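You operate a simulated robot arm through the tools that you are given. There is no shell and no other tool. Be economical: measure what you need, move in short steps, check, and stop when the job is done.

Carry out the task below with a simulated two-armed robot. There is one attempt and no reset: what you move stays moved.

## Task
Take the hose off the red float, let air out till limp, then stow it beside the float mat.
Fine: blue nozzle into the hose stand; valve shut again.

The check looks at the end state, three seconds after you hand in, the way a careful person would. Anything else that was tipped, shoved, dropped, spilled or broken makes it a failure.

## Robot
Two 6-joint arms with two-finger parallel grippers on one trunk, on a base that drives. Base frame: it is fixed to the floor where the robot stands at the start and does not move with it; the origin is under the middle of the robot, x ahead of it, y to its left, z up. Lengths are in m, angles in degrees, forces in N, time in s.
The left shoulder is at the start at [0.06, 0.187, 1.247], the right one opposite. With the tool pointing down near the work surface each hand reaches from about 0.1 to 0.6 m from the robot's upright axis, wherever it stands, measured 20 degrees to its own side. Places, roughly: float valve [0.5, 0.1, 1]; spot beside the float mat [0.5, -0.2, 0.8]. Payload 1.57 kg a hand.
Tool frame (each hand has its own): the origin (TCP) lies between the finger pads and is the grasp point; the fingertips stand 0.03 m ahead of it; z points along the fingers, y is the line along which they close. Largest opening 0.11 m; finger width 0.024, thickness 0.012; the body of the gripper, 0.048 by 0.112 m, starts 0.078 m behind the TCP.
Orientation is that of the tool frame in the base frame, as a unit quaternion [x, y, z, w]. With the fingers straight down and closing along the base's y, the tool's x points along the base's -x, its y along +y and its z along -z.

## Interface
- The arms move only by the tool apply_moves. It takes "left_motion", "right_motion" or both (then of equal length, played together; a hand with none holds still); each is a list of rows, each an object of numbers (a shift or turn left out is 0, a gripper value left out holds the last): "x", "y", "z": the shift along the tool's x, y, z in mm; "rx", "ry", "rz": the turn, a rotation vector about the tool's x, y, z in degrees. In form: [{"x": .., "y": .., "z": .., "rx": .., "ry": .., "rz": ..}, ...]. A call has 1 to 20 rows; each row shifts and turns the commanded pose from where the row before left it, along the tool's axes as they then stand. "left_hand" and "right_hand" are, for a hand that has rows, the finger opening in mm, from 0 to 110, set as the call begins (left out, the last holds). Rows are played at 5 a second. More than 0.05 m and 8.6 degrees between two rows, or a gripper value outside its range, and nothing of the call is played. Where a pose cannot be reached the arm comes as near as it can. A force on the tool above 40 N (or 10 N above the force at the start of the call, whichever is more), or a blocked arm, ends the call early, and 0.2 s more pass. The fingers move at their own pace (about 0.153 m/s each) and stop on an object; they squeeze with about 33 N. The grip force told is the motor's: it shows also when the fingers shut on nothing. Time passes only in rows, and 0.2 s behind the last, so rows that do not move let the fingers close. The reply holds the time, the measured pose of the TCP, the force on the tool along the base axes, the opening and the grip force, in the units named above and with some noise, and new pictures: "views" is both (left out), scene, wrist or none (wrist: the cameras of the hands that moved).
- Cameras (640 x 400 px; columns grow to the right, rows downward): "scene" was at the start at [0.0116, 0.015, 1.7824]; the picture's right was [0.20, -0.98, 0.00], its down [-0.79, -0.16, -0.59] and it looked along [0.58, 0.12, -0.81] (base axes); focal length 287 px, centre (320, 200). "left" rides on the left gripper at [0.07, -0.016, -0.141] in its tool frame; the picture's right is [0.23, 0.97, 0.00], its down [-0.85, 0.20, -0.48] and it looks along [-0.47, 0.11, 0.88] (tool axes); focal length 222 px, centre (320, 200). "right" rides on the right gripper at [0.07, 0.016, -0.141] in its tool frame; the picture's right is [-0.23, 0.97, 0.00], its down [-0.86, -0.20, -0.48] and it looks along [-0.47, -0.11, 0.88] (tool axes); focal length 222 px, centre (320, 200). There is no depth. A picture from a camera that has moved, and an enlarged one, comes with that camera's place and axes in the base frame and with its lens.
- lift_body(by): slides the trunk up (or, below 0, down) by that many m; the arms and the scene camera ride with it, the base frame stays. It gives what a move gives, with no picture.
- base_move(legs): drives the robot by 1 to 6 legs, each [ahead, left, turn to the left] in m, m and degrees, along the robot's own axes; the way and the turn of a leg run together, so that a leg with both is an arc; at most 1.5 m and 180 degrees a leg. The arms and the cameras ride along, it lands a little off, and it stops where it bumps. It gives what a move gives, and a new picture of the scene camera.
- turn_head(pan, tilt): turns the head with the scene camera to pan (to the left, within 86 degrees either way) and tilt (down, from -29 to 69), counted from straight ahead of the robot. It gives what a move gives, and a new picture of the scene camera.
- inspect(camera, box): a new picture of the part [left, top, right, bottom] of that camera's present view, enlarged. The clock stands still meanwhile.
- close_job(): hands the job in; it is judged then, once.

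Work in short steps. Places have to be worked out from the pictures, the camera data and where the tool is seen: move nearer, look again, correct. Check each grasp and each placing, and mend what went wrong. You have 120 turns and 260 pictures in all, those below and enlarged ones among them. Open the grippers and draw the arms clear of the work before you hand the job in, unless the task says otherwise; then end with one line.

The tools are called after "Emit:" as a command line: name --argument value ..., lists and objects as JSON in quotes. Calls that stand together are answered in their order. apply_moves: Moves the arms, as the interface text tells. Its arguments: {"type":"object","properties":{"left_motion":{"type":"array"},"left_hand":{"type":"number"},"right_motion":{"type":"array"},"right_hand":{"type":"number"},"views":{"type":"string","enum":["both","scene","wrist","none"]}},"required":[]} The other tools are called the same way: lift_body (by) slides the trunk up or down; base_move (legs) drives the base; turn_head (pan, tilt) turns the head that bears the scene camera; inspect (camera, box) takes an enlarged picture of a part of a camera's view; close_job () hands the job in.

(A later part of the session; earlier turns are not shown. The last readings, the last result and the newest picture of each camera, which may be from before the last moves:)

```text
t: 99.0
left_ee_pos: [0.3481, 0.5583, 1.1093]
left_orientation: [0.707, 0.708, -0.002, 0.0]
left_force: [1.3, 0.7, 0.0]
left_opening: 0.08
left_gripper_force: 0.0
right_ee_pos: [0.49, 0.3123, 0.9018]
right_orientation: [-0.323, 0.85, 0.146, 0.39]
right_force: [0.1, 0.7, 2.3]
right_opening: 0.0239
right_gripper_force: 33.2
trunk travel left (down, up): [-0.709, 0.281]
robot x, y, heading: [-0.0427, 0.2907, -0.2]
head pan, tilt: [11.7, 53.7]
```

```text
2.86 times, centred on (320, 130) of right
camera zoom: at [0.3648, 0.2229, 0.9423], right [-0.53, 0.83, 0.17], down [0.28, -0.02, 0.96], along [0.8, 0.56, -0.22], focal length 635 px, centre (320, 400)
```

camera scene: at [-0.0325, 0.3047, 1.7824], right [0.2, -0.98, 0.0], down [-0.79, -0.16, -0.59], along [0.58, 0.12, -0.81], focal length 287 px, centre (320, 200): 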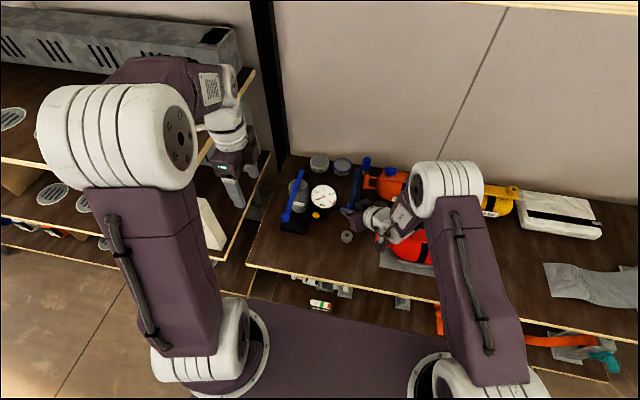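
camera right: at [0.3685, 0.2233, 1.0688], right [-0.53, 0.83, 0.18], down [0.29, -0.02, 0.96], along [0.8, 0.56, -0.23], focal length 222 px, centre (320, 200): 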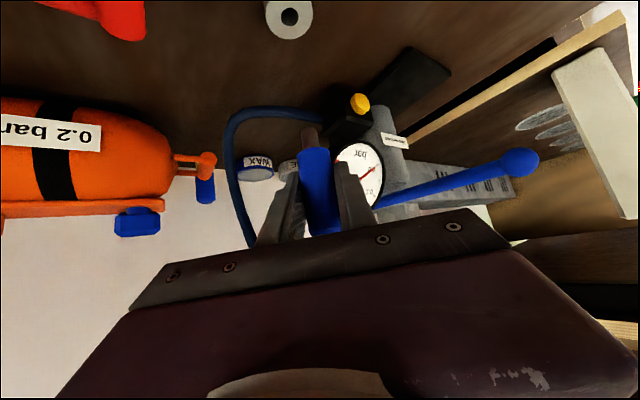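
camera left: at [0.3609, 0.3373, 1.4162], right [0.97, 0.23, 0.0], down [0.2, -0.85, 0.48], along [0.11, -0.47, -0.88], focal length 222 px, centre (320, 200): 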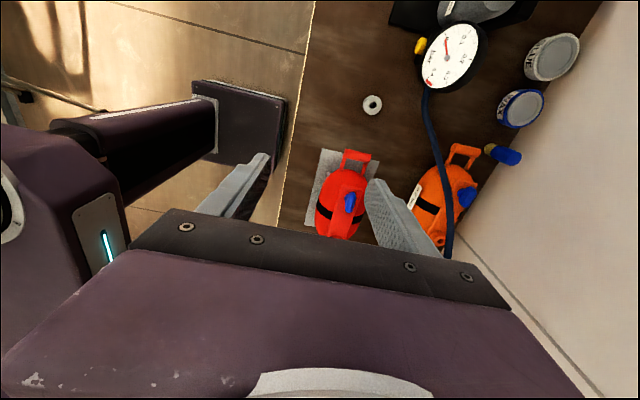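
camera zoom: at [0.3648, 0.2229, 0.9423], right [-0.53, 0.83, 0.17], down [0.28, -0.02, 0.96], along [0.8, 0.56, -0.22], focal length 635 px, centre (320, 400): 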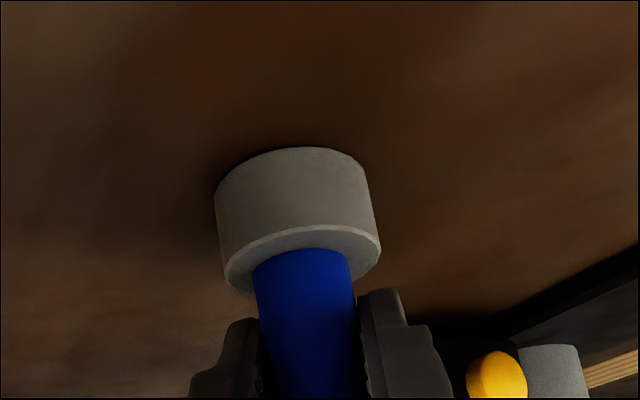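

The collar is seated on the ring (2.3 N upward). I'm opening the right hand and checking before retreating.

Emit:
apply_moves --right_motion '[{}, {}]' --right_hand 60 --views "wrist"

Emit:
apply_moves --right_motion '[{"z": -20}, {"z": -30}, {"z": -35}, {}]'

Emit:
inspect --camera "scene" --box '[310, 140, 410, 240]'

```text
t: 99.6
left_ee_pos: [0.348, 0.5593, 1.1101]
left_orientation: [0.707, 0.708, -0.002, 0.0]
left_force: [-0.2, -1.0, -0.1]
left_opening: 0.0799
left_gripper_force: 0.0
right_ee_pos: [0.49, 0.3121, 0.9017]
right_orientation: [-0.323, 0.85, 0.147, 0.39]
right_force: [-0.7, -1.1, 0.9]
right_opening: 0.0597
right_gripper_force: 0.2
trunk travel left (down, up): [-0.709, 0.281]
robot x, y, heading: [-0.0424, 0.2922, 0.3]
head pan, tilt: [11.7, 53.7]
camera right: at [0.3647, 0.2228, 0.9421], right [-0.53, 0.83, 0.17], down [0.28, -0.02, 0.96], along [0.8, 0.56, -0.22], focal length 222 px, centre (320, 200)
```

right: 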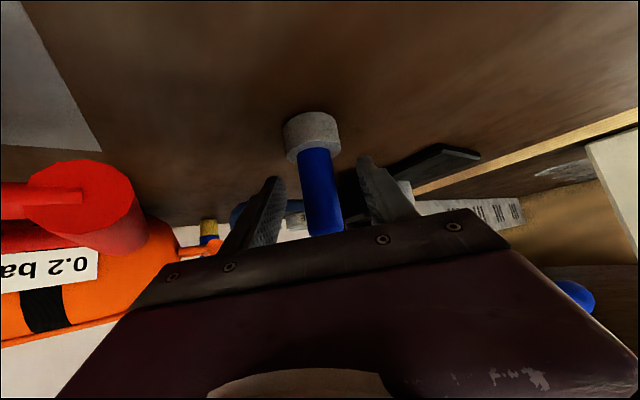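

```text
t: 100.6
left_ee_pos: [0.3476, 0.5572, 1.1088]
left_orientation: [0.707, 0.708, -0.002, 0.0]
left_force: [-0.2, -0.4, 0.0]
left_opening: 0.0799
left_gripper_force: 0.1
right_ee_pos: [0.4464, 0.2712, 0.9597]
right_orientation: [-0.323, 0.851, 0.149, 0.387]
right_force: [0.2, 0.0, 0.0]
right_opening: 0.0599
right_gripper_force: 0.0
right hand out of reach, approached as far as the arm can: row 3
trunk travel left (down, up): [-0.709, 0.281]
robot x, y, heading: [-0.0443, 0.2858, 0.1]
head pan, tilt: [11.7, 53.7]
camera scene: at [-0.0302, 0.3047, 1.6163], right [0.2, -0.98, 0.0], down [-0.79, -0.16, -0.59], along [0.58, 0.12, -0.81], focal length 287 px, centre (320, 200)
camera right: at [0.3206, 0.1806, 1.0013], right [-0.53, 0.83, 0.17], down [0.29, -0.02, 0.96], along [0.8, 0.56, -0.23], focal length 222 px, centre (320, 200)
```

scene: 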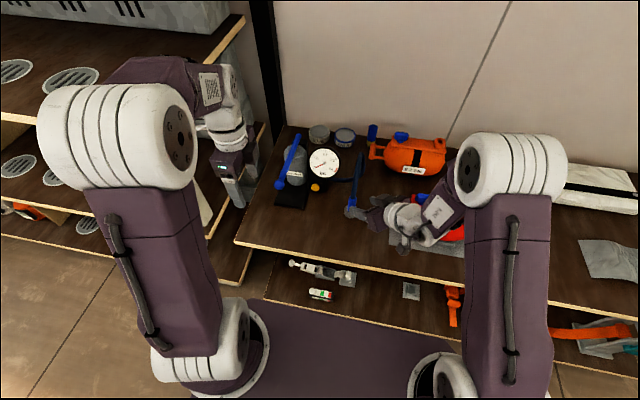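
right: 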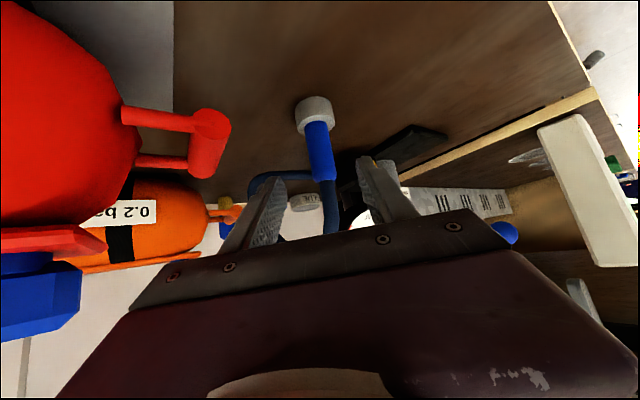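

```text
4.00 times, centred on (360, 190) of scene
camera zoom: at [-0.0302, 0.3047, 1.6163], right [0.2, -0.98, 0.0], down [-0.79, -0.16, -0.59], along [0.58, 0.12, -0.81], focal length 1147 px, centre (160, 240)
```

zoom: 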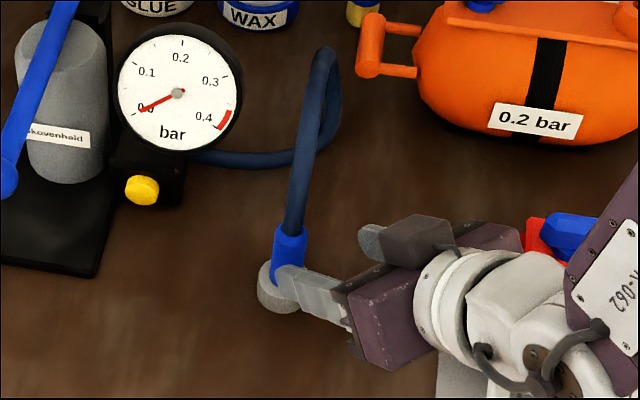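

The nozzle stands in the hose stand with the hose arcing free. I'll lift the trunk straight back up to clear the right hand.

Emit:
lift_body --by 0.166

Emit:
inspect --camera "scene" --box '[280, 150, 480, 270]'

```text
t: 102.5
left_ee_pos: [0.3467, 0.5574, 1.2756]
left_orientation: [0.706, 0.708, -0.002, -0.002]
left_force: [0.6, -0.4, -0.8]
left_opening: 0.0799
left_gripper_force: 0.0
right_ee_pos: [0.4464, 0.2699, 1.126]
right_orientation: [-0.322, 0.851, 0.148, 0.387]
right_force: [-0.4, -0.1, -0.1]
right_opening: 0.0599
right_gripper_force: 0.1
trunk travel left (down, up): [-0.875, 0.115]
robot x, y, heading: [-0.0431, 0.2884, 0.0]
head pan, tilt: [11.7, 53.7]
```

```text
3.20 times, centred on (380, 210) of scene
camera zoom: at [-0.0308, 0.3043, 1.7823], right [0.2, -0.98, 0.0], down [-0.79, -0.16, -0.59], along [0.58, 0.12, -0.81], focal length 918 px, centre (128, 168)
```

zoom: 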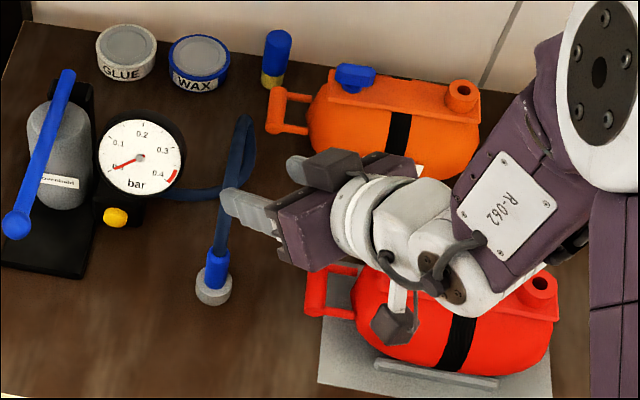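

The hose is stowed. I'm driving back to the right (y≈0.05) for the valve work.

Emit:
base_move --legs '[[0.0, -0.24, 0]]'

Emit:
inspect --camera "left" --box '[280, 60, 480, 240]'

```text
t: 104.2
left_ee_pos: [0.346, 0.3194, 1.2746]
left_orientation: [0.706, 0.708, -0.003, 0.0]
left_force: [0.3, 0.8, 0.6]
left_opening: 0.0801
left_gripper_force: 0.1
right_ee_pos: [0.4462, 0.0319, 1.1261]
right_orientation: [-0.324, 0.851, 0.148, 0.386]
right_force: [0.3, 0.0, 0.5]
right_opening: 0.0599
right_gripper_force: 0.0
trunk travel left (down, up): [-0.875, 0.115]
robot x, y, heading: [-0.0443, 0.0503, 0.1]
head pan, tilt: [11.7, 53.7]
camera scene: at [-0.0308, 0.0674, 1.7823], right [0.2, -0.98, 0.0], down [-0.79, -0.17, -0.59], along [0.58, 0.12, -0.81], focal length 287 px, centre (320, 200)
```

scene: 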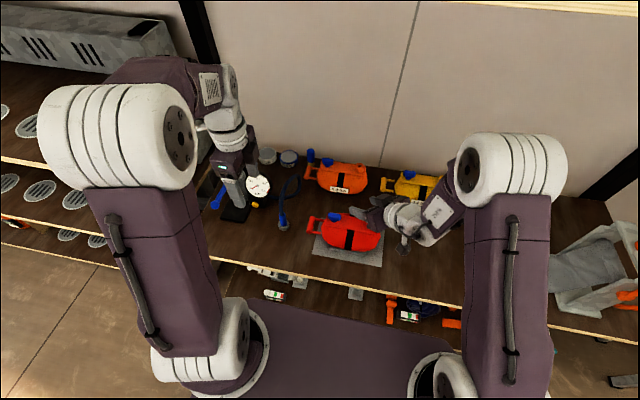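

```text
2.22 times, centred on (380, 150) of left
camera zoom: at [0.3303, 0.3899, 1.4152], right [0.97, 0.23, 0.0], down [0.2, -0.85, 0.48], along [0.11, -0.47, -0.88], focal length 494 px, centre (187, 311)
```

zoom: 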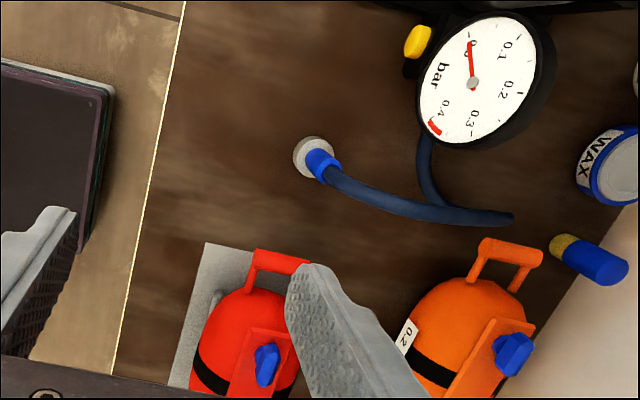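

Clean view: the hose stand is upright and undisturbed. I'll reorient the right hand to vertical, closing along x, so it can hold the float plate near the socket.

Emit:
apply_moves --right_motion '[{"x": 5, "y": -20.6, "z": -31.3}, {"x": 5, "y": -20.6, "z": -31.3}, {"x": 5, "y": -20.6, "z": -31.3}, {"rx": -5.3, "rz": -4.6}, {"rx": -5.3, "rz": -4.6}, {"rx": -5.3, "rz": -4.6}, {"rx": -5.3, "rz": -4.6}, {"rx": -5.3, "rz": -4.6}, {"rx": -5.3, "rz": -4.6}, {"rx": -5.3, "rz": -4.6}, {"ry": 7}, {"ry": 7}, {"ry": 7}, {"ry": 7}, {"ry": 7}, {"ry": 7}, {"ry": 7.2}, {}]' --right_hand 75

```text
t: 108.0
left_ee_pos: [0.347, 0.3176, 1.2758]
left_orientation: [0.706, 0.708, -0.002, -0.002]
left_force: [-0.6, -0.4, 0.1]
left_opening: 0.08
left_gripper_force: 0.1
right_ee_pos: [0.4267, -0.0692, 1.1759]
right_orientation: [0.712, -0.702, 0.0, 0.002]
right_force: [0.0, -0.2, 0.3]
right_opening: 0.0751
right_gripper_force: 0.0
trunk travel left (down, up): [-0.875, 0.115]
robot x, y, heading: [-0.0433, 0.046, 0.1]
head pan, tilt: [11.7, 53.7]
camera scene: at [-0.0309, 0.0633, 1.7824], right [0.2, -0.98, 0.0], down [-0.79, -0.17, -0.59], along [0.58, 0.12, -0.81], focal length 287 px, centre (320, 200)
camera right: at [0.4112, -0.1398, 1.3186], right [-0.98, 0.21, 0.0], down [0.19, 0.86, 0.48], along [0.1, 0.46, -0.88], focal length 222 px, centre (320, 200)
```

scene: 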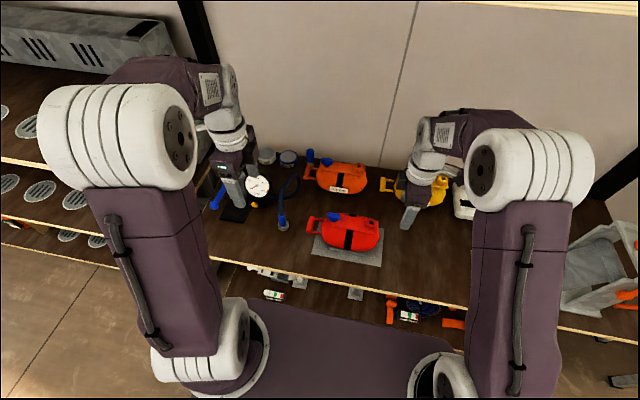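
right: 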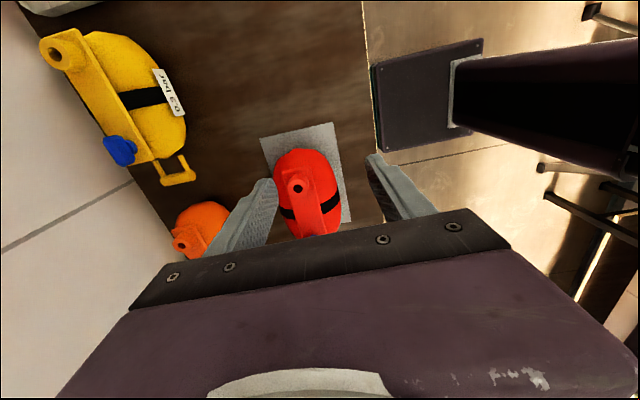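

The right hand is vertical. I'm driving 45 mm ahead for reach margin, then moving the right hand over the plate at y≈0.04.

Emit:
base_move --legs '[[0.045, 0, 0]]'

Emit:
apply_moves --right_motion '[{"x": -36, "y": -3}, {"x": -36, "y": -3}, {"x": -36, "y": -2}, {"z": 40}, {"z": 40}, {"z": 40}, {}]' --views "wrist"

Emit:
inspect --camera "right" --box '[220, 80, 440, 250]'

```text
t: 108.9
left_ee_pos: [0.382, 0.3186, 1.2784]
left_orientation: [0.705, 0.709, 0.001, 0.003]
left_force: [-1.2, 0.1, 0.4]
left_opening: 0.0802
left_gripper_force: 0.1
right_ee_pos: [0.4623, -0.0693, 1.1819]
right_orientation: [0.712, -0.702, 0.004, -0.002]
right_force: [-1.1, 0.1, 0.4]
right_opening: 0.075
right_gripper_force: 0.2
trunk travel left (down, up): [-0.875, 0.115]
robot x, y, heading: [0.0007, 0.0479, 0.2]
head pan, tilt: [11.7, 53.7]
camera scene: at [-0.0002, 0.0633, 1.7825], right [0.21, -0.98, 0.0], down [-0.78, -0.17, -0.6], along [0.59, 0.12, -0.8], focal length 287 px, centre (320, 200)
```

scene: 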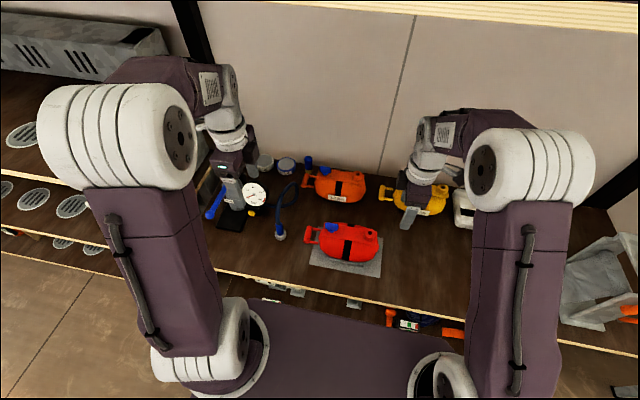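

```text
t: 110.5
left_ee_pos: [0.3925, 0.3168, 1.2749]
left_orientation: [0.706, 0.708, -0.002, -0.001]
left_force: [0.2, 0.2, -0.4]
left_opening: 0.0799
left_gripper_force: 0.0
right_ee_pos: [0.4783, 0.0393, 1.0556]
right_orientation: [0.711, -0.703, 0.0, 0.002]
right_force: [0.0, -0.2, 0.5]
right_opening: 0.0747
right_gripper_force: 0.1
trunk travel left (down, up): [-0.875, 0.115]
robot x, y, heading: [0.003, 0.0439, 0.4]
head pan, tilt: [11.7, 53.7]
camera right: at [0.4625, -0.0316, 1.1976], right [-0.98, 0.21, 0.0], down [0.19, 0.86, 0.48], along [0.1, 0.47, -0.88], focal length 222 px, centre (320, 200)
```

right: 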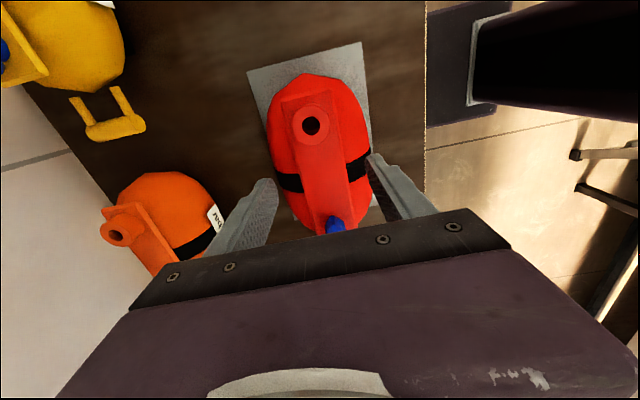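

```text
2.35 times, centred on (330, 165) of right
camera zoom: at [0.4625, -0.0316, 1.1976], right [-0.98, 0.21, 0.0], down [0.19, 0.86, 0.48], along [0.1, 0.47, -0.88], focal length 523 px, centre (296, 282)
```

zoom: 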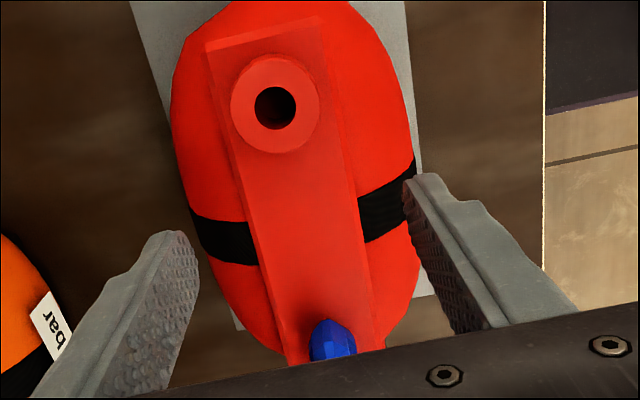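

Well centred over the plate. I'm descending to z≈1.004 and closing with the right hand.

Emit:
apply_moves --right_motion '[{"z": 20}, {"z": 15}, {"z": 10}, {"z": 6}, {}]' --views "none"

Emit:
apply_moves --right_motion '[{}, {}, {}]' --right_hand 0 --views "wrist"

Emit:
inspect --camera "scene" --box '[290, 170, 430, 290]'

```text
t: 111.7
left_ee_pos: [0.3918, 0.3164, 1.2759]
left_orientation: [0.706, 0.709, -0.001, -0.001]
left_force: [-0.2, -0.2, -0.5]
left_opening: 0.0799
left_gripper_force: 0.1
right_ee_pos: [0.4772, 0.0402, 1.0036]
right_orientation: [0.711, -0.703, -0.002, 0.002]
right_force: [-0.2, 0.1, 0.8]
right_opening: 0.0748
right_gripper_force: 0.0
trunk travel left (down, up): [-0.875, 0.115]
robot x, y, heading: [0.0034, 0.0493, 0.0]
head pan, tilt: [11.7, 53.7]
```

```text
t: 112.5
left_ee_pos: [0.3924, 0.317, 1.2745]
left_orientation: [0.706, 0.708, -0.003, 0.0]
left_force: [-0.3, -0.3, -0.8]
left_opening: 0.0801
left_gripper_force: 0.1
right_ee_pos: [0.4782, 0.0381, 1.0049]
right_orientation: [0.712, -0.702, -0.001, 0.001]
right_force: [5.4, -0.3, 6.7]
right_opening: 0.0499
right_gripper_force: 32.7
trunk travel left (down, up): [-0.875, 0.115]
robot x, y, heading: [0.002, 0.0496, 0.3]
head pan, tilt: [11.7, 53.7]
camera right: at [0.4628, -0.0319, 1.1473], right [-0.98, 0.21, 0.0], down [0.19, 0.86, 0.48], along [0.1, 0.47, -0.88], focal length 222 px, centre (320, 200)
```

right: 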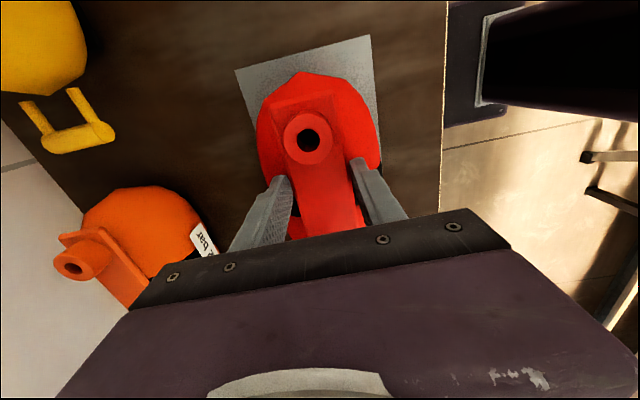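

```text
3.33 times, centred on (360, 230) of scene
camera zoom: at [0.0141, 0.0634, 1.7824], right [0.21, -0.98, 0.0], down [-0.79, -0.17, -0.59], along [0.58, 0.12, -0.81], focal length 956 px, centre (187, 100)
```

zoom: 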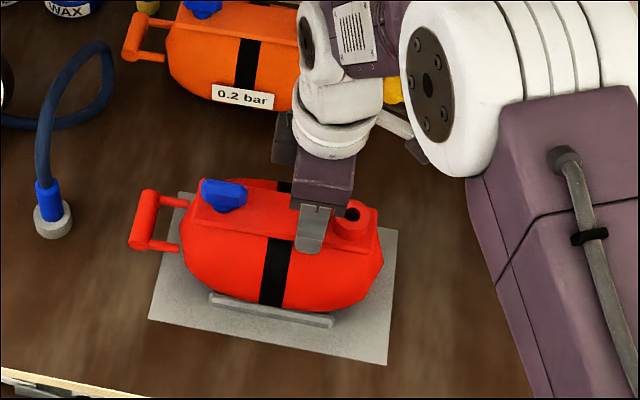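

The right hand holds the plate at 50 mm. I'm moving the left hand above the valve lever at about (0.475, 0.126).

Emit:
apply_moves --left_motion '[{"x": -35, "y": 20}, {"x": -35, "y": 20}, {"x": -35, "y": 20}, {"x": -35, "y": 20}, {"x": -35, "y": 3}, {"x": -14, "z": 40}, {"z": 40}, {"z": 40}, {"z": 40}, {}]' --left_hand 50

Emit:
inspect --camera "left" --box '[240, 80, 400, 240]'

Emit:
inspect --camera "scene" --box '[290, 190, 390, 280]'

```text
t: 114.7
left_ee_pos: [0.4752, 0.1288, 1.1143]
left_orientation: [0.706, 0.708, -0.001, -0.001]
left_force: [0.6, 0.4, 0.7]
left_opening: 0.05
left_gripper_force: 0.0
right_ee_pos: [0.4782, 0.0392, 1.0051]
right_orientation: [0.712, -0.702, -0.001, 0.001]
right_force: [9.8, -0.5, 17.6]
right_opening: 0.0497
right_gripper_force: 33.0
trunk travel left (down, up): [-0.875, 0.115]
robot x, y, heading: [0.0027, 0.0481, 0.2]
head pan, tilt: [11.7, 53.7]
camera scene: at [0.0138, 0.0632, 1.7824], right [0.21, -0.98, 0.0], down [-0.79, -0.17, -0.59], along [0.58, 0.12, -0.81], focal length 287 px, centre (320, 200)
camera left: at [0.4575, 0.1986, 1.2557], right [0.97, 0.23, 0.0], down [0.2, -0.85, 0.48], along [0.11, -0.47, -0.88], focal length 222 px, centre (320, 200)
```

scene: 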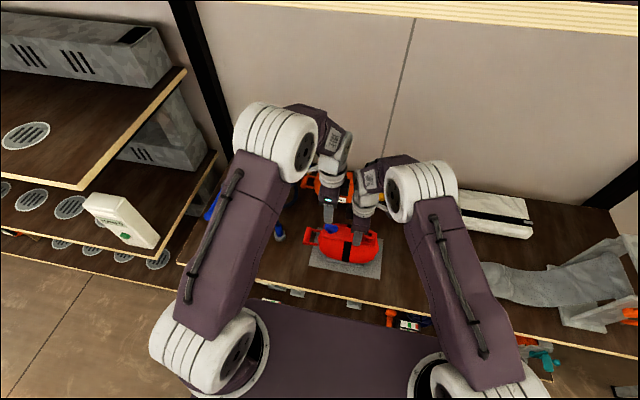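
left: 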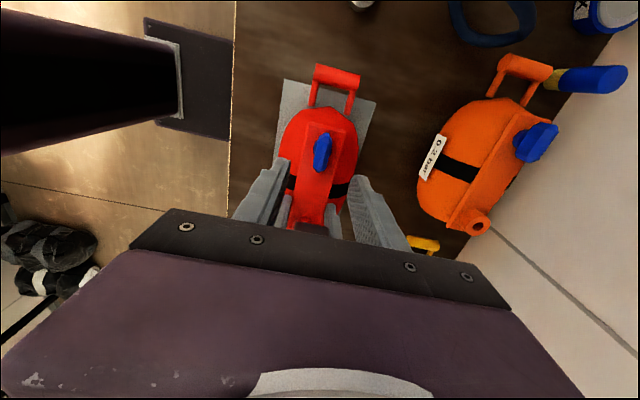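

```text
2.50 times, centred on (320, 160) of left
camera zoom: at [0.4575, 0.1986, 1.2557], right [0.97, 0.23, 0.0], down [0.2, -0.85, 0.48], along [0.11, -0.47, -0.88], focal length 555 px, centre (320, 300)
```

zoom: 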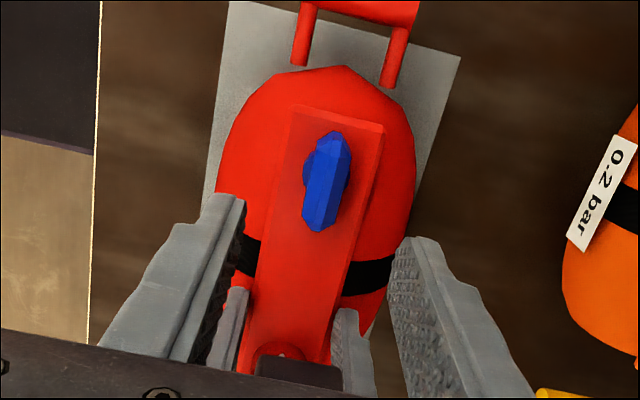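

```text
4.44 times, centred on (340, 235) of scene
camera zoom: at [0.0138, 0.0632, 1.7824], right [0.21, -0.98, 0.0], down [-0.79, -0.17, -0.59], along [0.58, 0.12, -0.81], focal length 1274 px, centre (231, 44)
```

zoom: 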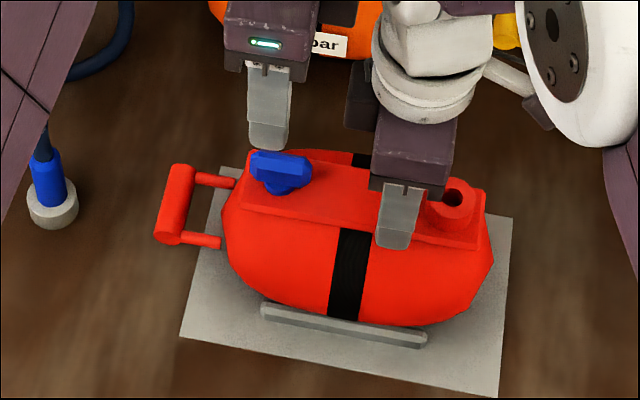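

The lever's centre is at (0.4775, 0.125), about 44 mm long, lying along y. I'm descending the left hand around it.

Emit:
apply_moves --left_motion '[{"x": -4, "y": 2, "z": 30}, {"z": 30}, {"z": 20}, {"z": 10}, {"z": 7}, {}]' --left_hand 45 --views "wrist"

Emit:
inspect --camera "scene" --box '[290, 190, 390, 280]'

```text
t: 115.6
left_ee_pos: [0.4761, 0.1235, 1.0397]
left_orientation: [0.707, 0.708, -0.001, 0.001]
left_force: [-4.2, 1.1, 14.7]
left_opening: 0.0448
left_gripper_force: 0.1
right_ee_pos: [0.4783, 0.0384, 1.0045]
right_orientation: [0.711, -0.704, 0.001, 0.0]
right_force: [3.7, -0.1, 1.0]
right_opening: 0.0498
right_gripper_force: 33.3
trunk travel left (down, up): [-0.875, 0.115]
robot x, y, heading: [0.0024, 0.0472, 0.2]
head pan, tilt: [11.7, 53.7]
stopped in row 4 (left hand): the force on the tool passed its limit (the readings are from after the stop); the commanded pose is now the measured one
camera left: at [0.4588, 0.1936, 1.1809], right [0.97, 0.23, 0.0], down [0.2, -0.85, 0.48], along [0.11, -0.47, -0.88], focal length 222 px, centre (320, 200)
```

left: 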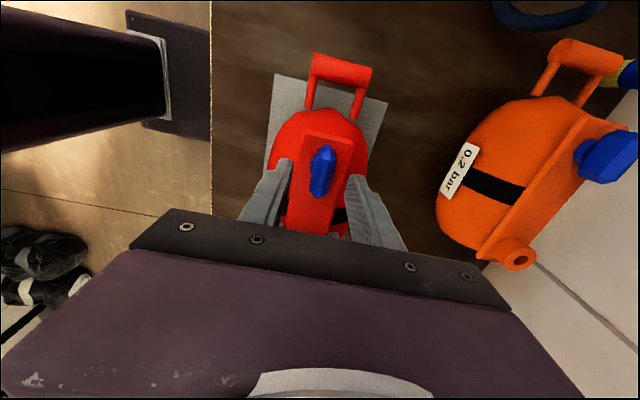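

```text
4.44 times, centred on (340, 235) of scene
camera zoom: at [0.0117, 0.064, 1.7822], right [0.21, -0.98, 0.0], down [-0.79, -0.17, -0.59], along [0.58, 0.12, -0.81], focal length 1274 px, centre (231, 44)
```

zoom: 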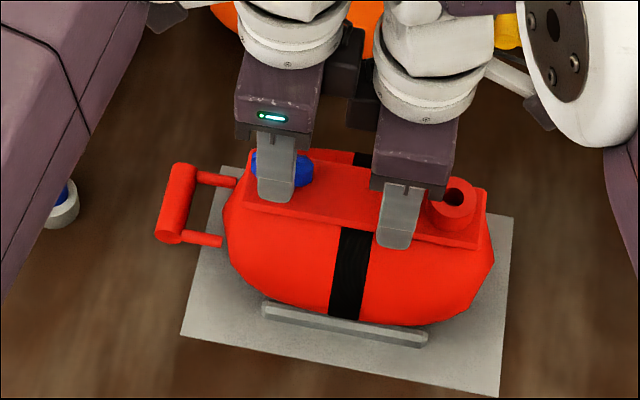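

Left force z is +14.7 while right z dropped by the same amount, so the two wrists touched each other. I'll raise the left hand and shift the right hand's hold 36 mm toward -y, straddling the socket.

Emit:
apply_moves --left_motion '[{"z": -30}, {"z": -20}]' --views "none"

Emit:
apply_moves --right_motion '[{}, {}, {"z": -8}, {"x": 18}, {"x": 18}, {"z": 8}, {}]' --right_hand 75 --views "none"

Emit:
apply_moves --right_motion '[{}, {}, {}]' --right_hand 0 --views "wrist"

Emit:
inspect --camera "scene" --box '[290, 190, 390, 280]'

```text
t: 116.2
left_ee_pos: [0.4744, 0.1238, 1.0897]
left_orientation: [0.706, 0.708, -0.002, 0.0]
left_force: [-0.5, 0.0, -0.5]
left_opening: 0.0451
left_gripper_force: 0.0
right_ee_pos: [0.4781, 0.0387, 1.0061]
right_orientation: [0.711, -0.703, 0.001, -0.001]
right_force: [0.4, 0.0, 10.5]
right_opening: 0.0497
right_gripper_force: 33.5
trunk travel left (down, up): [-0.875, 0.115]
robot x, y, heading: [0.0027, 0.049, 0.4]
head pan, tilt: [11.7, 53.7]
```

```text
t: 117.8
left_ee_pos: [0.4757, 0.1238, 1.0899]
left_orientation: [0.707, 0.708, -0.002, -0.001]
left_force: [-0.4, -1.1, -0.7]
left_opening: 0.0451
left_gripper_force: 0.0
right_ee_pos: [0.4795, 0.0026, 1.0035]
right_orientation: [0.712, -0.702, 0.0, 0.0]
right_force: [-0.8, -0.6, 1.2]
right_opening: 0.0747
right_gripper_force: 0.0
trunk travel left (down, up): [-0.875, 0.115]
robot x, y, heading: [0.0019, 0.0476, -0.3]
head pan, tilt: [11.7, 53.7]
```

```text
t: 118.6
left_ee_pos: [0.4757, 0.1241, 1.0897]
left_orientation: [0.707, 0.707, -0.002, 0.0]
left_force: [0.8, 0.3, -0.5]
left_opening: 0.0453
left_gripper_force: 0.1
right_ee_pos: [0.4792, 0.0029, 1.0036]
right_orientation: [0.711, -0.703, 0.0, 0.0]
right_force: [-1.8, -1.5, -0.1]
right_opening: 0.0497
right_gripper_force: 33.2
trunk travel left (down, up): [-0.875, 0.115]
robot x, y, heading: [0.0044, 0.0515, 0.0]
head pan, tilt: [11.7, 53.7]
camera right: at [0.4631, -0.0684, 1.1462], right [-0.98, 0.22, 0.0], down [0.19, 0.86, 0.48], along [0.1, 0.47, -0.88], focal length 222 px, centre (320, 200)
```

right: 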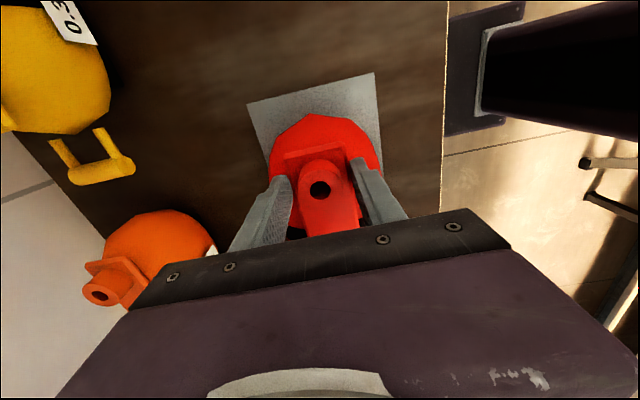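

```text
4.44 times, centred on (340, 235) of scene
camera zoom: at [0.0137, 0.0631, 1.7824], right [0.21, -0.98, 0.0], down [-0.79, -0.17, -0.59], along [0.58, 0.12, -0.81], focal length 1274 px, centre (231, 44)
```

zoom: 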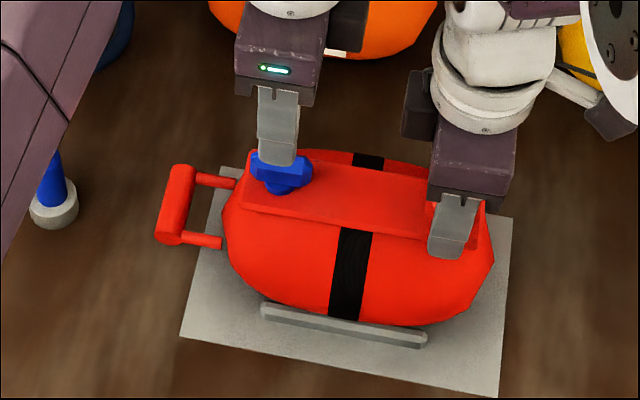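

The right hand now holds at the socket end with a clear gap between the wrists. I'm lowering the left hand around the lever again.

Emit:
apply_moves --left_motion '[{"y": 2, "z": 30}, {"z": 20}, {"z": 10}, {"z": 8}, {"z": 6}, {}]' --views "wrist"

Emit:
inspect --camera "left" --box '[240, 80, 400, 240]'

Emit:
inspect --camera "scene" --box '[290, 190, 390, 280]'

```text
t: 120.0
left_ee_pos: [0.4784, 0.1233, 1.0152]
left_orientation: [0.707, 0.707, -0.002, -0.001]
left_force: [-0.1, 0.4, -0.1]
left_opening: 0.0449
left_gripper_force: 0.0
right_ee_pos: [0.4787, 0.0029, 1.0047]
right_orientation: [0.711, -0.703, -0.001, 0.001]
right_force: [-2.4, -1.0, 0.1]
right_opening: 0.0499
right_gripper_force: 33.3
trunk travel left (down, up): [-0.875, 0.115]
robot x, y, heading: [-0.0004, 0.0502, 0.2]
head pan, tilt: [11.7, 53.7]
camera left: at [0.4616, 0.1933, 1.1555], right [0.97, 0.23, 0.0], down [0.2, -0.85, 0.48], along [0.11, -0.47, -0.88], focal length 222 px, centre (320, 200)
```

left: 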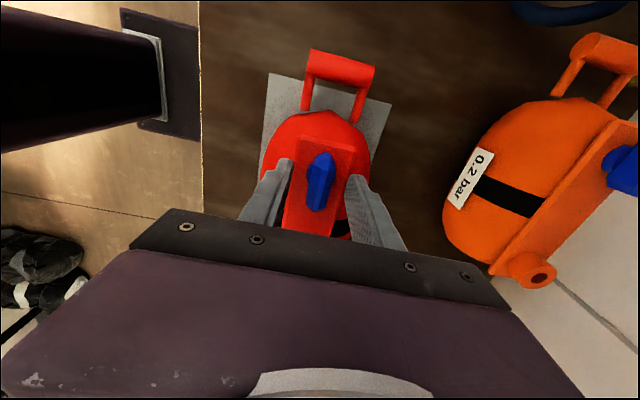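

```text
2.50 times, centred on (320, 160) of left
camera zoom: at [0.4616, 0.1933, 1.1555], right [0.97, 0.23, 0.0], down [0.2, -0.85, 0.48], along [0.11, -0.47, -0.88], focal length 555 px, centre (320, 300)
```

zoom: 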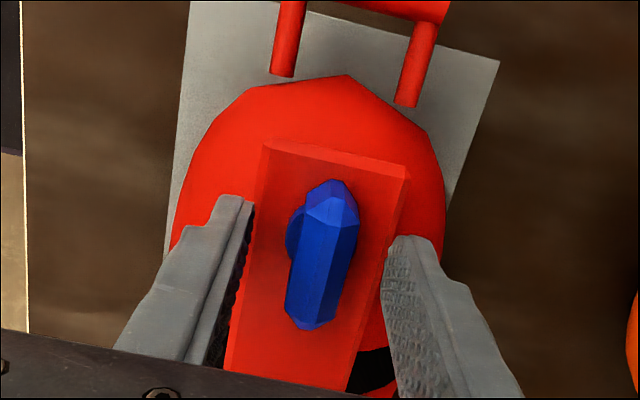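

```text
4.44 times, centred on (340, 235) of scene
camera zoom: at [0.0137, 0.0633, 1.7824], right [0.21, -0.98, 0.0], down [-0.79, -0.17, -0.59], along [0.58, 0.12, -0.81], focal length 1274 px, centre (231, 44)
```

zoom: 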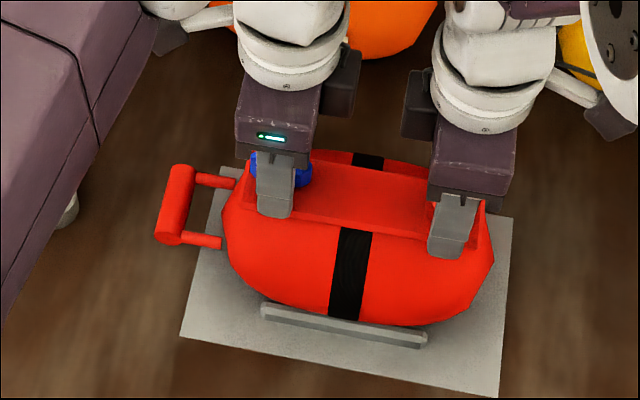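

The lever is centred between the left fingers. I'm closing and turning about 24° as a test.

Emit:
apply_moves --left_motion '[{}, {}, {}]' --left_hand 0 --views "none"

Emit:
apply_moves --left_motion '[{"rz": -8}, {"rz": -8}, {"rz": -8}, {}]' --views "wrist"

Emit:
inspect --camera "scene" --box '[290, 190, 390, 280]'

```text
t: 120.8
left_ee_pos: [0.4786, 0.1239, 1.0152]
left_orientation: [0.707, 0.707, -0.001, 0.0]
left_force: [1.0, -0.7, -0.1]
left_opening: 0.0153
left_gripper_force: 31.1
right_ee_pos: [0.4799, 0.0037, 1.0042]
right_orientation: [0.712, -0.702, -0.001, 0.0]
right_force: [-3.2, -1.1, 2.0]
right_opening: 0.0497
right_gripper_force: 33.2
trunk travel left (down, up): [-0.875, 0.115]
robot x, y, heading: [0.0, 0.0477, 0.2]
head pan, tilt: [11.7, 53.7]
```

```text
t: 121.8
left_ee_pos: [0.4793, 0.1229, 1.0147]
left_orientation: [0.543, 0.84, -0.002, -0.001]
left_force: [4.2, 0.8, 0.1]
left_opening: 0.0151
left_gripper_force: 30.9
right_ee_pos: [0.4795, 0.0013, 1.0043]
right_orientation: [0.711, -0.703, 0.0, 0.001]
right_force: [-3.6, -2.5, 3.0]
right_opening: 0.0498
right_gripper_force: 33.3
trunk travel left (down, up): [-0.875, 0.115]
robot x, y, heading: [0.0005, 0.0453, 0.1]
head pan, tilt: [11.7, 53.7]
camera left: at [0.4352, 0.1805, 1.1558], right [0.8, 0.61, 0.0], down [0.53, -0.7, 0.48], along [0.29, -0.38, -0.88], focal length 222 px, centre (320, 200)
```

left: 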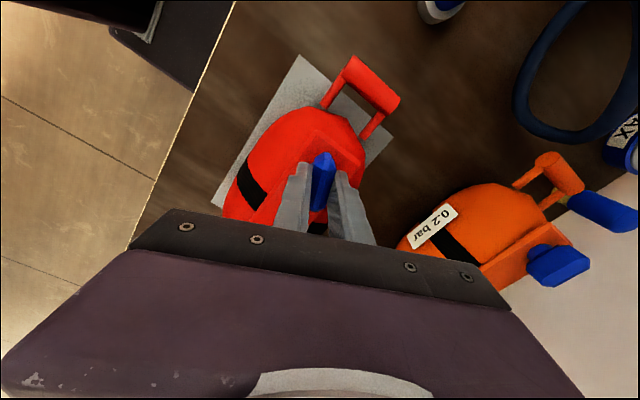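

```text
4.44 times, centred on (340, 235) of scene
camera zoom: at [0.0142, 0.0632, 1.7824], right [0.21, -0.98, 0.0], down [-0.79, -0.17, -0.59], along [0.58, 0.12, -0.81], focal length 1274 px, centre (231, 44)
```

zoom: 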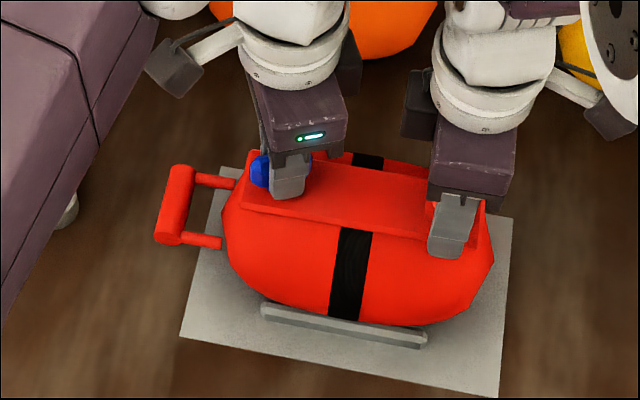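

The lever turned with the hand and the float stayed put. I'm continuing to a full 90°.

Emit:
apply_moves --left_motion '[{"rz": -8}, {"rz": -8}, {"rz": -8}, {"rz": -8}, {"rz": -8}, {"rz": -8}, {"rz": -8}, {"rz": -8}, {"rz": -2}, {}]' --views "wrist"

Emit:
inspect --camera "scene" --box '[290, 190, 390, 280]'

```text
t: 124.0
left_ee_pos: [0.4792, 0.1237, 1.0152]
left_orientation: [-0.002, 1.0, 0.0, -0.001]
left_force: [10.6, 16.9, 2.3]
left_opening: 0.0154
left_gripper_force: 31.5
right_ee_pos: [0.4799, 0.003, 1.004]
right_orientation: [0.711, -0.703, 0.0, 0.001]
right_force: [-3.4, -17.6, 7.3]
right_opening: 0.0496
right_gripper_force: 33.1
trunk travel left (down, up): [-0.875, 0.115]
robot x, y, heading: [0.0011, 0.048, -0.1]
head pan, tilt: [11.7, 53.7]
camera left: at [0.4091, 0.1073, 1.1563], right [-0.23, 0.97, 0.0], down [0.86, 0.2, 0.48], along [0.46, 0.11, -0.88], focal length 222 px, centre (320, 200)
```

left: 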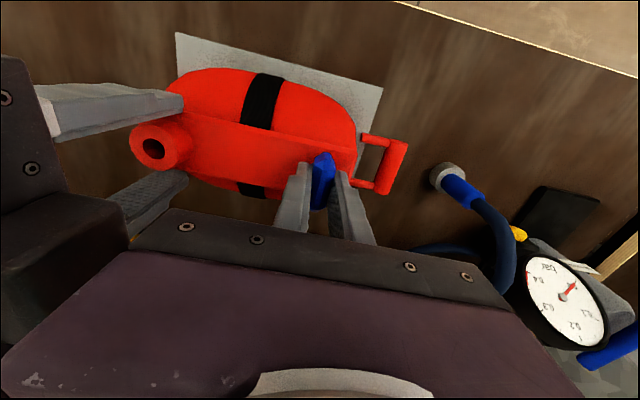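

```text
4.44 times, centred on (340, 235) of scene
camera zoom: at [0.0144, 0.0633, 1.7824], right [0.21, -0.98, 0.0], down [-0.79, -0.17, -0.59], along [0.58, 0.12, -0.81], focal length 1274 px, centre (231, 44)
```

zoom: 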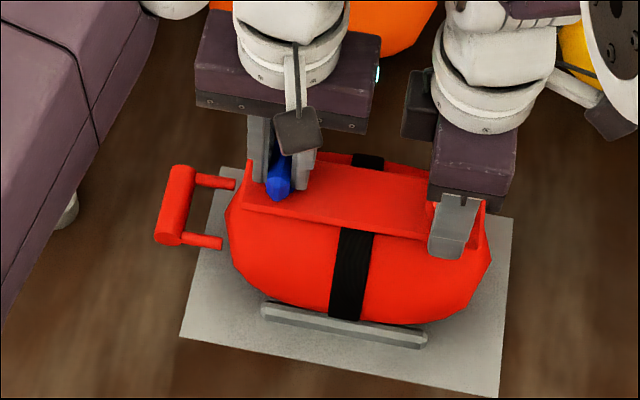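

The lever stands across the plate and the body seems to start shrinking. I'll wait a few seconds and watch.

Emit:
apply_moves --left_motion '[{}, {}, {}, {}, {}, {}, {}, {}, {}, {}, {}, {}, {}, {}, {}, {}, {}, {}, {}, {}]' --views "none"

Emit:
inspect --camera "scene" --box '[290, 190, 390, 280]'

```text
t: 128.2
left_ee_pos: [0.479, 0.1239, 1.0168]
left_orientation: [-0.001, 1.0, -0.001, -0.001]
left_force: [9.3, 25.4, 14.2]
left_opening: 0.0153
left_gripper_force: 31.4
right_ee_pos: [0.4791, 0.003, 1.0031]
right_orientation: [0.711, -0.703, 0.0, 0.002]
right_force: [-3.4, -26.4, 0.0]
right_opening: 0.0496
right_gripper_force: 33.3
trunk travel left (down, up): [-0.875, 0.115]
robot x, y, heading: [0.0032, 0.0491, 0.2]
head pan, tilt: [11.7, 53.7]
```

```text
4.44 times, centred on (340, 235) of scene
camera zoom: at [0.0141, 0.0633, 1.7824], right [0.21, -0.98, 0.0], down [-0.79, -0.17, -0.59], along [0.58, 0.12, -0.81], focal length 1274 px, centre (231, 44)
```

zoom: 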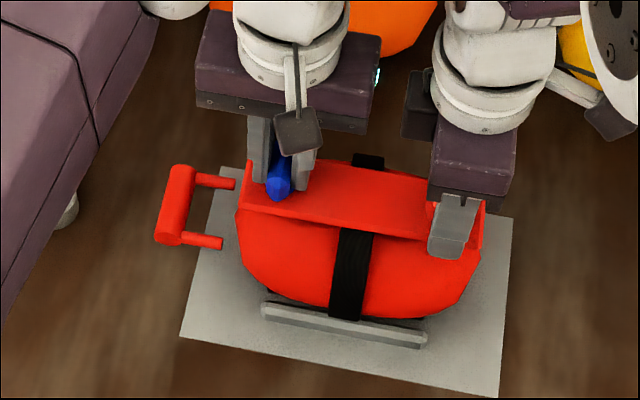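

The float is deflating. The forces between the hands are growing, so I'll release the lever, raise the left hand and keep waiting.

Emit:
apply_moves --left_motion '[{}, {}, {"z": -30}, {"z": -40}, {}, {}, {}, {}, {}, {}, {}, {}, {}, {}, {}]' --left_hand 45 --views "wrist"

Emit:
inspect --camera "scene" --box '[290, 190, 390, 280]'

```text
t: 131.4
left_ee_pos: [0.4782, 0.1246, 1.085]
left_orientation: [-0.002, 1.0, -0.001, -0.001]
left_force: [-0.8, 0.5, 0.0]
left_opening: 0.0448
left_gripper_force: 0.0
right_ee_pos: [0.4784, 0.0025, 1.0042]
right_orientation: [0.712, -0.702, 0.0, 0.001]
right_force: [-1.2, 0.1, 0.2]
right_opening: 0.0497
right_gripper_force: 32.8
trunk travel left (down, up): [-0.875, 0.115]
robot x, y, heading: [0.0034, 0.051, -0.0]
head pan, tilt: [11.7, 53.7]
camera left: at [0.4087, 0.1079, 1.2257], right [-0.23, 0.97, 0.0], down [0.86, 0.2, 0.48], along [0.46, 0.11, -0.88], focal length 222 px, centre (320, 200)
```

left: 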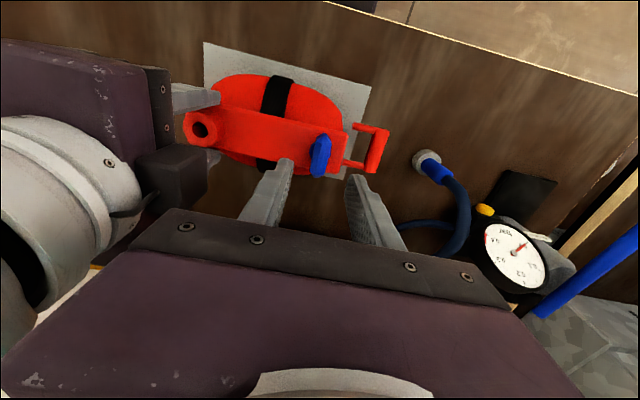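

```text
4.44 times, centred on (340, 235) of scene
camera zoom: at [0.014, 0.0636, 1.7824], right [0.21, -0.98, 0.0], down [-0.79, -0.17, -0.59], along [0.58, 0.12, -0.81], focal length 1274 px, centre (231, 44)
```

zoom: 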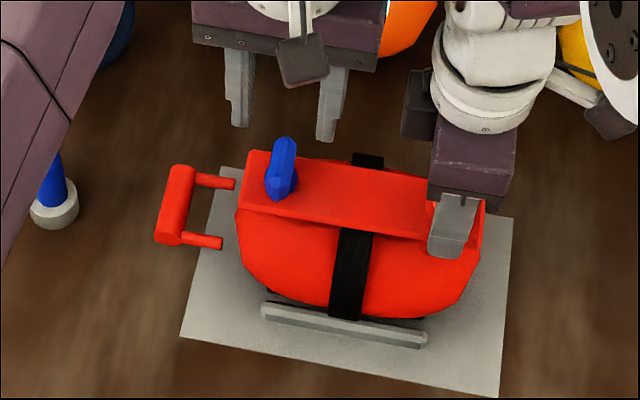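

The shape looks the same as 3 s ago. I'll wait longer and compare, to see whether it is fully limp.

Emit:
apply_moves --left_motion '[{}, {}, {}, {}, {}, {}, {}, {}, {}, {}, {}, {}, {}, {}, {}, {}, {}, {}, {}, {}]' --views "none"

Emit:
apply_moves --left_motion '[{}, {}, {}, {}, {}, {}, {}, {}, {}, {}, {}, {}, {}, {}, {}, {}, {}, {}, {}, {}]' --views "none"

Emit:
inspect --camera "scene" --box '[290, 190, 390, 280]'

Emit:
inspect --camera "left" --box '[160, 30, 420, 200]'

```text
t: 135.6
left_ee_pos: [0.4781, 0.1245, 1.0842]
left_orientation: [-0.002, 1.0, -0.001, -0.001]
left_force: [0.3, 0.4, 1.0]
left_opening: 0.0446
left_gripper_force: 0.1
right_ee_pos: [0.4794, 0.0012, 1.0041]
right_orientation: [0.711, -0.703, 0.001, 0.0]
right_force: [-0.5, -0.2, 0.1]
right_opening: 0.0497
right_gripper_force: 33.2
trunk travel left (down, up): [-0.875, 0.115]
robot x, y, heading: [0.0012, 0.0455, 0.1]
head pan, tilt: [11.7, 53.7]
```

```text
t: 139.8
left_ee_pos: [0.4786, 0.1248, 1.0847]
left_orientation: [-0.002, 1.0, -0.001, -0.002]
left_force: [-0.9, 0.3, -0.1]
left_opening: 0.0448
left_gripper_force: 0.0
right_ee_pos: [0.4797, 0.0027, 1.004]
right_orientation: [0.711, -0.703, 0.0, 0.002]
right_force: [0.0, 0.0, -0.1]
right_opening: 0.0499
right_gripper_force: 33.3
trunk travel left (down, up): [-0.875, 0.115]
robot x, y, heading: [0.003, 0.0524, 0.1]
head pan, tilt: [11.7, 53.7]
```

```text
4.44 times, centred on (340, 235) of scene
camera zoom: at [0.0141, 0.0636, 1.7824], right [0.21, -0.98, 0.0], down [-0.79, -0.17, -0.59], along [0.58, 0.12, -0.81], focal length 1274 px, centre (231, 44)
```

zoom: 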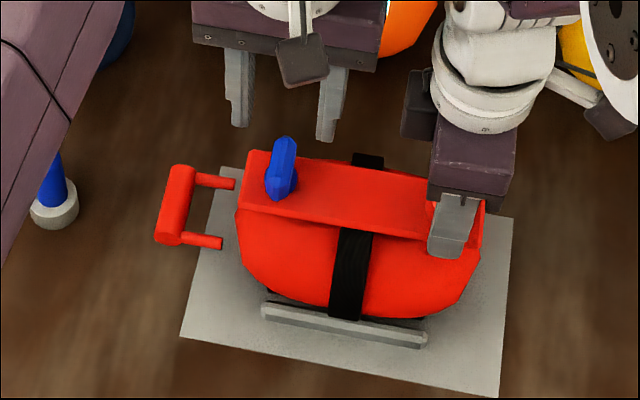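

```text
2.35 times, centred on (290, 115) of left
camera zoom: at [0.4087, 0.1079, 1.2256], right [-0.23, 0.97, 0.0], down [0.86, 0.2, 0.48], along [0.46, 0.11, -0.88], focal length 523 px, centre (391, 400)
```

zoom: 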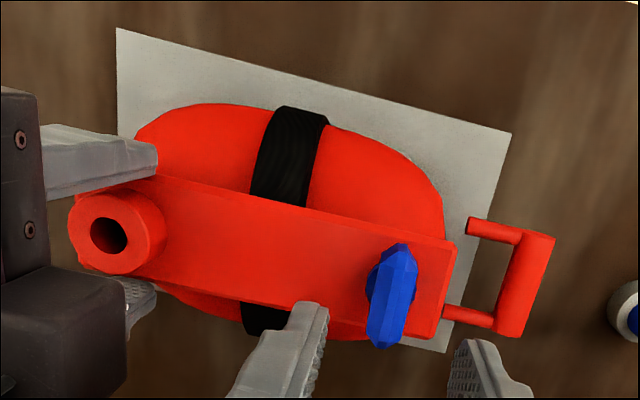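

The volume is stable, the strap is loose and the bladder has shrunk under its plate, so it is limp. Now I'll re-grip the lever and turn it back 90° to shut the valve.

Emit:
apply_moves --left_motion '[{"x": 1, "z": 30}, {"z": 20}, {"z": 12}, {"z": 8}, {}]' --views "none"

Emit:
apply_moves --left_motion '[{}, {}, {}]' --left_hand 0 --views "wrist"

```text
t: 141.0
left_ee_pos: [0.4774, 0.1239, 1.0156]
left_orientation: [-0.002, 1.0, -0.001, -0.001]
left_force: [0.7, 0.2, 0.1]
left_opening: 0.0451
left_gripper_force: 0.1
right_ee_pos: [0.479, 0.0033, 1.0048]
right_orientation: [0.711, -0.703, 0.0, 0.002]
right_force: [-0.3, 0.4, -0.1]
right_opening: 0.0498
right_gripper_force: 33.0
trunk travel left (down, up): [-0.875, 0.115]
robot x, y, heading: [0.0013, 0.0452, 0.2]
head pan, tilt: [11.7, 53.7]
```

```text
t: 141.8
left_ee_pos: [0.4786, 0.124, 1.0139]
left_orientation: [-0.001, 1.0, -0.001, -0.002]
left_force: [2.4, 6.8, 0.0]
left_opening: 0.0153
left_gripper_force: 30.9
right_ee_pos: [0.4795, 0.0018, 1.0035]
right_orientation: [0.711, -0.703, 0.0, 0.001]
right_force: [-2.4, -6.5, 2.1]
right_opening: 0.0496
right_gripper_force: 33.1
trunk travel left (down, up): [-0.875, 0.115]
robot x, y, heading: [0.0037, 0.0473, -0.1]
head pan, tilt: [11.7, 53.7]
camera left: at [0.4082, 0.1076, 1.156], right [-0.23, 0.97, 0.0], down [0.86, 0.2, 0.48], along [0.46, 0.11, -0.88], focal length 222 px, centre (320, 200)
```

left: 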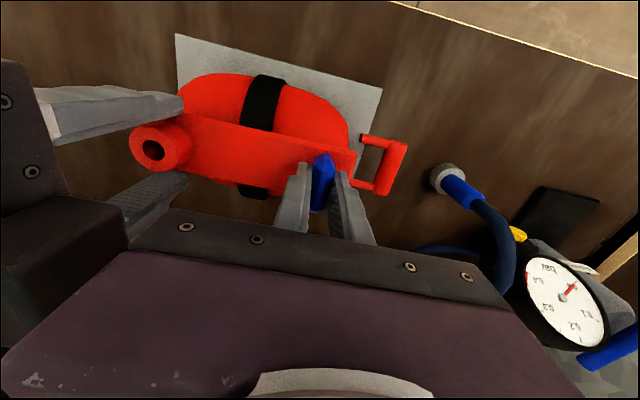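

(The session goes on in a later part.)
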